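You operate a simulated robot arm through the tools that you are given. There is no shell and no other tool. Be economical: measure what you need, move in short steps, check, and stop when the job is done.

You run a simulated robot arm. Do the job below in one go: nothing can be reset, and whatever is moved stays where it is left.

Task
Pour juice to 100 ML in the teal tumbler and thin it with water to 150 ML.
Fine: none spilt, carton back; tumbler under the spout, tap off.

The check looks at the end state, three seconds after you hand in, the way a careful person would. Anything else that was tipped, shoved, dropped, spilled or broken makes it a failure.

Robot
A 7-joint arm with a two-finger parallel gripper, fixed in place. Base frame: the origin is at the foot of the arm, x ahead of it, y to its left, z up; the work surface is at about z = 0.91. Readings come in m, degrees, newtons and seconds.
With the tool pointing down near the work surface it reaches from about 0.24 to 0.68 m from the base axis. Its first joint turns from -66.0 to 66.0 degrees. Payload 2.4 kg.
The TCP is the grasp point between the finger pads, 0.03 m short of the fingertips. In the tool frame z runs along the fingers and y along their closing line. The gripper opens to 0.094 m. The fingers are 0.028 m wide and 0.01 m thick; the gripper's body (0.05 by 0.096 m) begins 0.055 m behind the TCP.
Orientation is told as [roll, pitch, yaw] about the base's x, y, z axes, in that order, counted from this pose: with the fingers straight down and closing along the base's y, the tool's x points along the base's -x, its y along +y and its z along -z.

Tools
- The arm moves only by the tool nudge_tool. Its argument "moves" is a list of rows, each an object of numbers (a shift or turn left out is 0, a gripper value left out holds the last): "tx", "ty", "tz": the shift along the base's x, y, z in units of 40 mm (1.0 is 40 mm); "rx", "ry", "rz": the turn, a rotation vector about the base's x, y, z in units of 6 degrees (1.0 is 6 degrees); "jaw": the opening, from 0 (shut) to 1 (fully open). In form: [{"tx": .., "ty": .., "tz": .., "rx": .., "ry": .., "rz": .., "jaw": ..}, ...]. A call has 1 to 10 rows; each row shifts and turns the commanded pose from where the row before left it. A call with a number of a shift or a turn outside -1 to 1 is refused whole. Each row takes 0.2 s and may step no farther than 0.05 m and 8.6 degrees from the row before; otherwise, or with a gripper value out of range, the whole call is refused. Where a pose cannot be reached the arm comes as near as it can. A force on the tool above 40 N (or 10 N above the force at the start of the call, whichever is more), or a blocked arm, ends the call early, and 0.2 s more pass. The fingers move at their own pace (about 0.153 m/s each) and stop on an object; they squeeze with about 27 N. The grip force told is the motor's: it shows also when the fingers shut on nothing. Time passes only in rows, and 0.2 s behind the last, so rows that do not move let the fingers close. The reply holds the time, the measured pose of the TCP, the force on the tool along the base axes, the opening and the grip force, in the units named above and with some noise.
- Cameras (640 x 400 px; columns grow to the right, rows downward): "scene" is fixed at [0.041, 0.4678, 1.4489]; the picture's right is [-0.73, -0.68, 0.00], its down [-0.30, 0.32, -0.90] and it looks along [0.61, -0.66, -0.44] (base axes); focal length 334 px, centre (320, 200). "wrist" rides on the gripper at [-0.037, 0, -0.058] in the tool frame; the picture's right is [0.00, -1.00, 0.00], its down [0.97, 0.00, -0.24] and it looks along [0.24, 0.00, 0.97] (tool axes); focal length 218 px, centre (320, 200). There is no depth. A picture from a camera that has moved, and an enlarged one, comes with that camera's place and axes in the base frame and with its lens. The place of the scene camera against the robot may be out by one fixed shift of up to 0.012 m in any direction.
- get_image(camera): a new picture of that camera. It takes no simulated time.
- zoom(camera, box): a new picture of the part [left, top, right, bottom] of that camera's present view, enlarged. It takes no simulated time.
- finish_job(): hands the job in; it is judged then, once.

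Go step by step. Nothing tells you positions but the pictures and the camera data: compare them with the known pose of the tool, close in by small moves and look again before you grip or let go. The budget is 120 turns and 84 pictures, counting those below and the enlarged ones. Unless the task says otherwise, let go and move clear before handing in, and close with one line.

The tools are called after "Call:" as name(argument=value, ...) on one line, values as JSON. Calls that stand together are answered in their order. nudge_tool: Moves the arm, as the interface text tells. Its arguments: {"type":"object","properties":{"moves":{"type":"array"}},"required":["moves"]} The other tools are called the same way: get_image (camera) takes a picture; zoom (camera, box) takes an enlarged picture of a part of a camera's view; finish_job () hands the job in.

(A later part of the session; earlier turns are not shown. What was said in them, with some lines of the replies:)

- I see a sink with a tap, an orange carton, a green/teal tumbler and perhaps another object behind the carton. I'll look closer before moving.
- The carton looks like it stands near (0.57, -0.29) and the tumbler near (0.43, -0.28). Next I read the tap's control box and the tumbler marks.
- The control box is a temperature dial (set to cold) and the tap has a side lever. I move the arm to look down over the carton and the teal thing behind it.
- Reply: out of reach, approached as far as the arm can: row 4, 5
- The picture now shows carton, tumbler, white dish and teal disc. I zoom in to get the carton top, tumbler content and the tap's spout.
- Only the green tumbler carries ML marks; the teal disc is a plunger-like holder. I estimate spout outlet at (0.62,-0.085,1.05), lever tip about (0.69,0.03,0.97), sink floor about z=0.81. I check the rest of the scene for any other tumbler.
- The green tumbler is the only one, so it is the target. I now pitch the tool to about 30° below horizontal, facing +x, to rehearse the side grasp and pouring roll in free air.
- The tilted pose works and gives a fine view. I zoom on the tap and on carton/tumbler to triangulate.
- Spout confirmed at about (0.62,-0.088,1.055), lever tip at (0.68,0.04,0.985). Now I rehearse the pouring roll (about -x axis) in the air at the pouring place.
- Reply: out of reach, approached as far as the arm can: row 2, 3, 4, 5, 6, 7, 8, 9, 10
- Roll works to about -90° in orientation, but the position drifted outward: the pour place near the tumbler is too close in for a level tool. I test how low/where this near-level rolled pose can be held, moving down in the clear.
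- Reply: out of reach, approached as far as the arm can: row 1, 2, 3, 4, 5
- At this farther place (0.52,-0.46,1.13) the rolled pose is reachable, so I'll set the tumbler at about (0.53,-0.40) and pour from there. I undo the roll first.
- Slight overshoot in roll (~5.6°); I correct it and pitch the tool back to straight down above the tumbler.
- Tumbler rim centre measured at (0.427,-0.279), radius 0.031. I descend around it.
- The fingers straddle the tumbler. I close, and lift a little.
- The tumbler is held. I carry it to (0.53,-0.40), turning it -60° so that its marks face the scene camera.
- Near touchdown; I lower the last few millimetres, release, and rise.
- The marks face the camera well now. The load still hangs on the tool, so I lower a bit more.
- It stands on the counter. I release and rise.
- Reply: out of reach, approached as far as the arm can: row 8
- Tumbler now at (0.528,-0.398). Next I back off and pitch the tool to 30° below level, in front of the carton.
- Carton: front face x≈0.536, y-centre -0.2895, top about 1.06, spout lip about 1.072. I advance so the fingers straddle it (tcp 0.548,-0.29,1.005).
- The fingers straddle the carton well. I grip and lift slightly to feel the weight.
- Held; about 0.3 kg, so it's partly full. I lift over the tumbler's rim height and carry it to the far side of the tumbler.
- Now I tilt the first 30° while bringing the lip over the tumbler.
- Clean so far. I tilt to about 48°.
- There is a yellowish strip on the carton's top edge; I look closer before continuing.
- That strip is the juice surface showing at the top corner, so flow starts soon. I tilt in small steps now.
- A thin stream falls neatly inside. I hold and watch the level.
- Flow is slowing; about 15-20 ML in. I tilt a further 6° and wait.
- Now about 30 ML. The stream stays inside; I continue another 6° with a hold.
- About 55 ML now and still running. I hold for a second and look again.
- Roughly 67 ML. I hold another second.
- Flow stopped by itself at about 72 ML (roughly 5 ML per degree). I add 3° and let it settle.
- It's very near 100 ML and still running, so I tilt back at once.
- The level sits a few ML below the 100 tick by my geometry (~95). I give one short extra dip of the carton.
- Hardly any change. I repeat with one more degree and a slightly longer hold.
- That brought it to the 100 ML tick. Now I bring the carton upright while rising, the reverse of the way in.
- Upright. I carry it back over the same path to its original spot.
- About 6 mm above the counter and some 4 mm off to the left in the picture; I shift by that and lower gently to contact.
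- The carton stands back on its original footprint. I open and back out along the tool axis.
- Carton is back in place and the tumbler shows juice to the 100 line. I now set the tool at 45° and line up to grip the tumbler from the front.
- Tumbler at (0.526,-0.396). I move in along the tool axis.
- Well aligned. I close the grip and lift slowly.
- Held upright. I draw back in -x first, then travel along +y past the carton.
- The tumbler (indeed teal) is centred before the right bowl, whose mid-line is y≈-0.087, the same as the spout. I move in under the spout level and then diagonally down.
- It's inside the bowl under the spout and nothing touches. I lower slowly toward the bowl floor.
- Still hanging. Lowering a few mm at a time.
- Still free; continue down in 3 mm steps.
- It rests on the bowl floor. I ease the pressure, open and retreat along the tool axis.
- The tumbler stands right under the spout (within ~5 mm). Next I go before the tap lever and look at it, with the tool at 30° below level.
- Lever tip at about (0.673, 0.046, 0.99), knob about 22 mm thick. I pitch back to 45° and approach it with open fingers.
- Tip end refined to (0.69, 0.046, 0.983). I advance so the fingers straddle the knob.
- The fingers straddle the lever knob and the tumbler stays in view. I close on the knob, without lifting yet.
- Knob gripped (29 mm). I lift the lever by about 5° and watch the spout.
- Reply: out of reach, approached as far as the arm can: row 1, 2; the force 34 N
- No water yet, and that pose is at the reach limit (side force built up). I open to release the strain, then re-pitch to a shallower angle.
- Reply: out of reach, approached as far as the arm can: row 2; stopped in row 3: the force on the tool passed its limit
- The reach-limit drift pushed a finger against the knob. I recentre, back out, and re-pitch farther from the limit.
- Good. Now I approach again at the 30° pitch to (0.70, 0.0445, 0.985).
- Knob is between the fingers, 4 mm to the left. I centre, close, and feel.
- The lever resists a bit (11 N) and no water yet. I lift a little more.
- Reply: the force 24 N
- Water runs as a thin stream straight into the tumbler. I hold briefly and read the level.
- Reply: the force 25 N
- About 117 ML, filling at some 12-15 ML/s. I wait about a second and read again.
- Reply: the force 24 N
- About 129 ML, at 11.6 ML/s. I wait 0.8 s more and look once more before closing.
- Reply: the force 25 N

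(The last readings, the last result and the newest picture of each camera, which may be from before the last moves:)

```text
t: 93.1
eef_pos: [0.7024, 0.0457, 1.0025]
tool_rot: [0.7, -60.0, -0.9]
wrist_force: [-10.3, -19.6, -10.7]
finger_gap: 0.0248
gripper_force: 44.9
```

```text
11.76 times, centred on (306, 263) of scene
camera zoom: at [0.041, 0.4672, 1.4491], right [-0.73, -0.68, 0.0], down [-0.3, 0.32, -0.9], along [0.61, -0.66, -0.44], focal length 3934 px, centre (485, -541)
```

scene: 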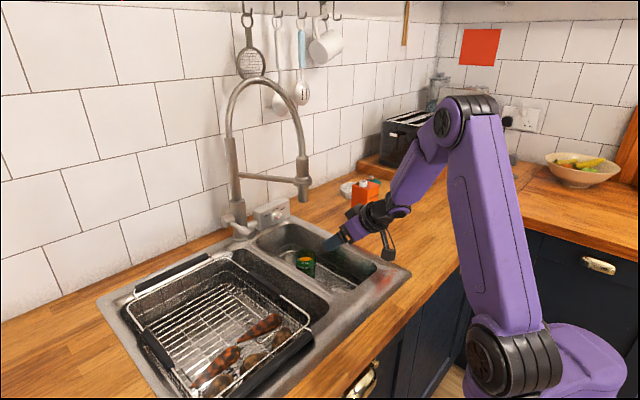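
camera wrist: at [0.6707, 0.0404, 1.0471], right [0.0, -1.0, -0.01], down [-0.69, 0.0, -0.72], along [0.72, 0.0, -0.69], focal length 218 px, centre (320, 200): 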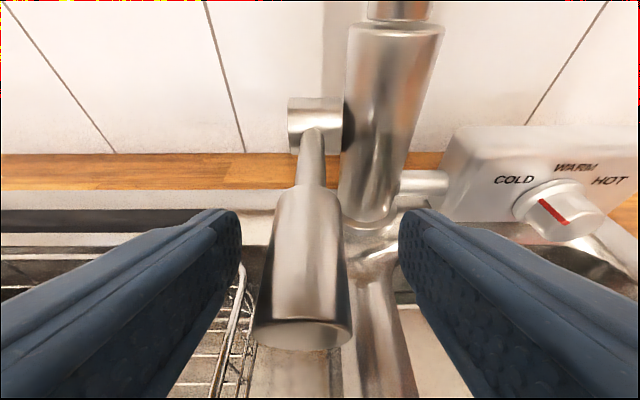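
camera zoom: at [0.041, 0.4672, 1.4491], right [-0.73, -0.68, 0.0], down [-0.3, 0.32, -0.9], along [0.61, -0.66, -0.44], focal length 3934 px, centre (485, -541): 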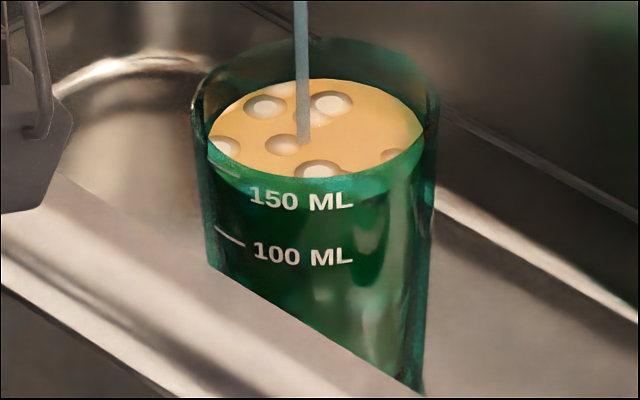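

About 139 ML. I hold three more rows and then push the lever back down in the same call.

Call:
nudge_tool(moves=[{}, {}, {}, {"tz": -0.35}, {"tz": -0.2}, {"tz": -0.05}])

Call:
zoom(camera="scene", box=[292, 246, 320, 280])

```text
t: 94.1
eef_pos: [0.7005, 0.0446, 1.0015]
tool_rot: [0.4, -60.8, -0.9]
wrist_force: [-22.7, -3.3, 9.2]
finger_gap: 0.025
gripper_force: 45.0
stopped in row 4: the force on the tool passed its limit (the readings are from after the stop); the commanded pose is now the measured one
```

```text
11.76 times, centred on (306, 263) of scene
camera zoom: at [0.04, 0.4677, 1.449], right [-0.73, -0.68, 0.0], down [-0.3, 0.32, -0.9], along [0.61, -0.66, -0.44], focal length 3934 px, centre (485, -541)
```

zoom: 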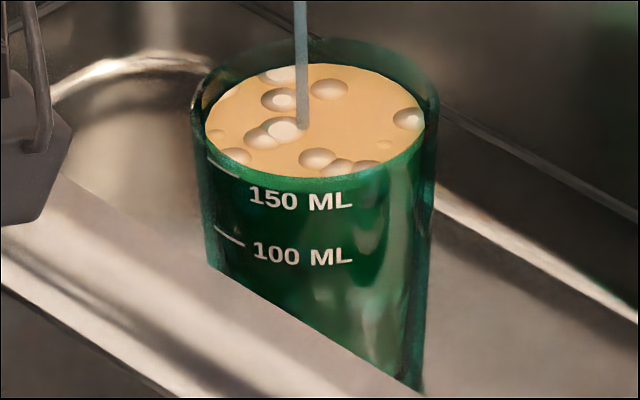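

It stopped on the force limit and water still runs at about 150 ML; I push down at once in smaller steps.

Call:
nudge_tool(moves=[{"tz": -0.15}, {"tz": -0.15}, {"tz": -0.12}, {"tz": -0.08}])

```text
t: 94.4
eef_pos: [0.7016, 0.0447, 0.9995]
tool_rot: [0.6, -61.0, -1.0]
wrist_force: [-22.5, -1.8, 9.5]
finger_gap: 0.025
gripper_force: 45.6
stopped in row 1: the force on the tool passed its limit (the readings are from after the stop); the commanded pose is now the measured one
```

Call:
nudge_tool(moves=[{"tz": -0.07, "tx": -0.08}, {"tz": -0.07, "tx": -0.04}, {"tz": -0.07, "tx": -0.02}, {"tz": -0.07}, {"tz": -0.07}, {"tz": -0.05}])

```text
t: 95.8
eef_pos: [0.6977, 0.0448, 0.9854]
tool_rot: [0.7, -61.5, -1.0]
wrist_force: [-1.7, 0.6, 19.3]
finger_gap: 0.0255
gripper_force: 45.3
```

Lever pushed down to its starting height. I check the spout and level.

Call:
zoom(camera="scene", box=[292, 246, 320, 280])

```text
11.76 times, centred on (306, 263) of scene
camera zoom: at [0.0404, 0.4677, 1.449], right [-0.73, -0.68, 0.0], down [-0.3, 0.32, -0.9], along [0.61, -0.66, -0.44], focal length 3934 px, centre (485, -541)
```

zoom: 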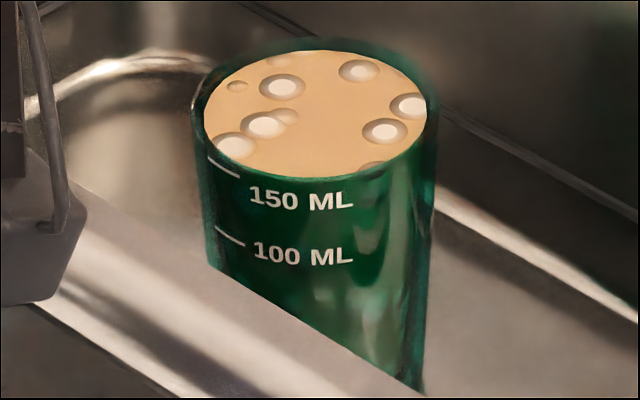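

Water has stopped, level at/just above the 150 line. I open the fingers and retreat from the lever without dragging it.

Call:
nudge_tool(moves=[{"jaw": 0.6}, {"jaw": 0.7}, {}, {"tx": -0.4, "tz": 0.2}, {"tx": -0.7, "tz": 0.4}, {"tx": -0.8, "tz": 0.5}, {"tx": -0.8, "tz": 0.6}, {"tx": -0.8, "tz": 0.6}])

Call:
zoom(camera="scene", box=[205, 160, 345, 285])

```text
t: 97.6
eef_pos: [0.5555, 0.0468, 1.0769]
tool_rot: [0.6, -61.1, -0.9]
wrist_force: [-0.4, 0.2, 0.4]
finger_gap: 0.0658
gripper_force: 0.0
```

```text
3.20 times, centred on (275, 222) of scene
camera zoom: at [0.041, 0.4678, 1.4489], right [-0.73, -0.68, 0.0], down [-0.3, 0.32, -0.9], along [0.61, -0.66, -0.44], focal length 1070 px, centre (464, 128)
```

zoom: 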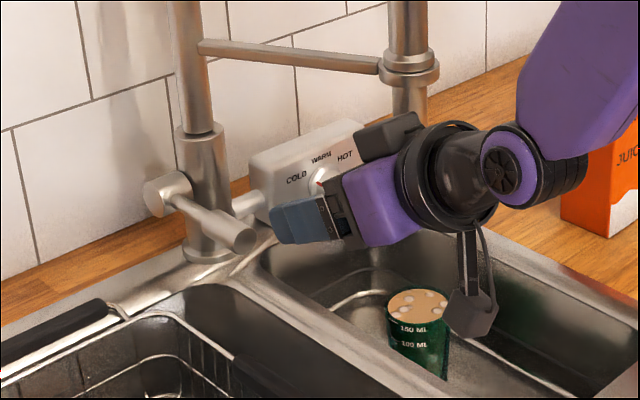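

The lever is back in its off position. I withdraw farther and take a last look.

Call:
nudge_tool(moves=[{"tx": -0.7, "tz": 0.6}, {"tx": -0.7, "tz": 0.7}, {"tx": -0.7, "tz": 0.8}, {"tx": -0.6, "tz": 0.8}, {"tx": -0.3, "tz": 0.6}])

Call:
get_image(camera="scene")

Call:
zoom(camera="scene", box=[270, 175, 345, 285])

```text
t: 98.8
eef_pos: [0.4358, 0.0456, 1.2155]
tool_rot: [0.6, -61.0, -0.8]
wrist_force: [-0.7, -0.2, 0.2]
finger_gap: 0.0657
gripper_force: 0.1
```

```text
2 pictures are left
```

scene: 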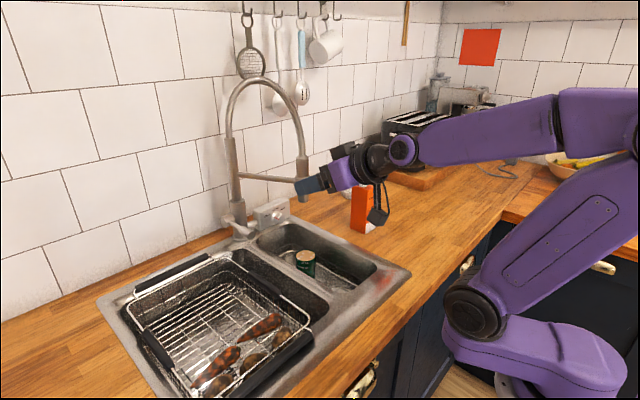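

```text
3.64 times, centred on (308, 230) of scene
camera zoom: at [0.041, 0.4678, 1.4489], right [-0.73, -0.68, 0.0], down [-0.3, 0.32, -0.9], along [0.61, -0.66, -0.44], focal length 1216 px, centre (366, 91)
```

zoom: 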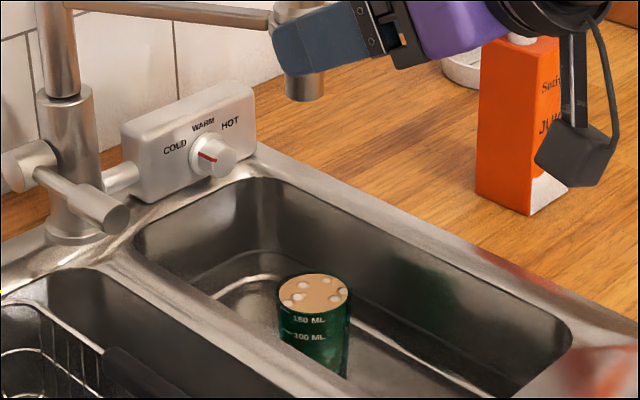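

The tap is off with no stream, the tumbler stands under the spout, the carton is back in its place and nothing has been spilt. I hand in.

Call:
finish_job()

```text
The job is handed in.
```

I poured the juice to about 100 ML and topped it up with water, but the level probably ended a little high, at about 150–157 ML. Shutting the tap took two extra tries while water still ran. I saw no spills; the carton is back within about 3 mm of its spot, the tumbler stands under the spout, and the tap is off.
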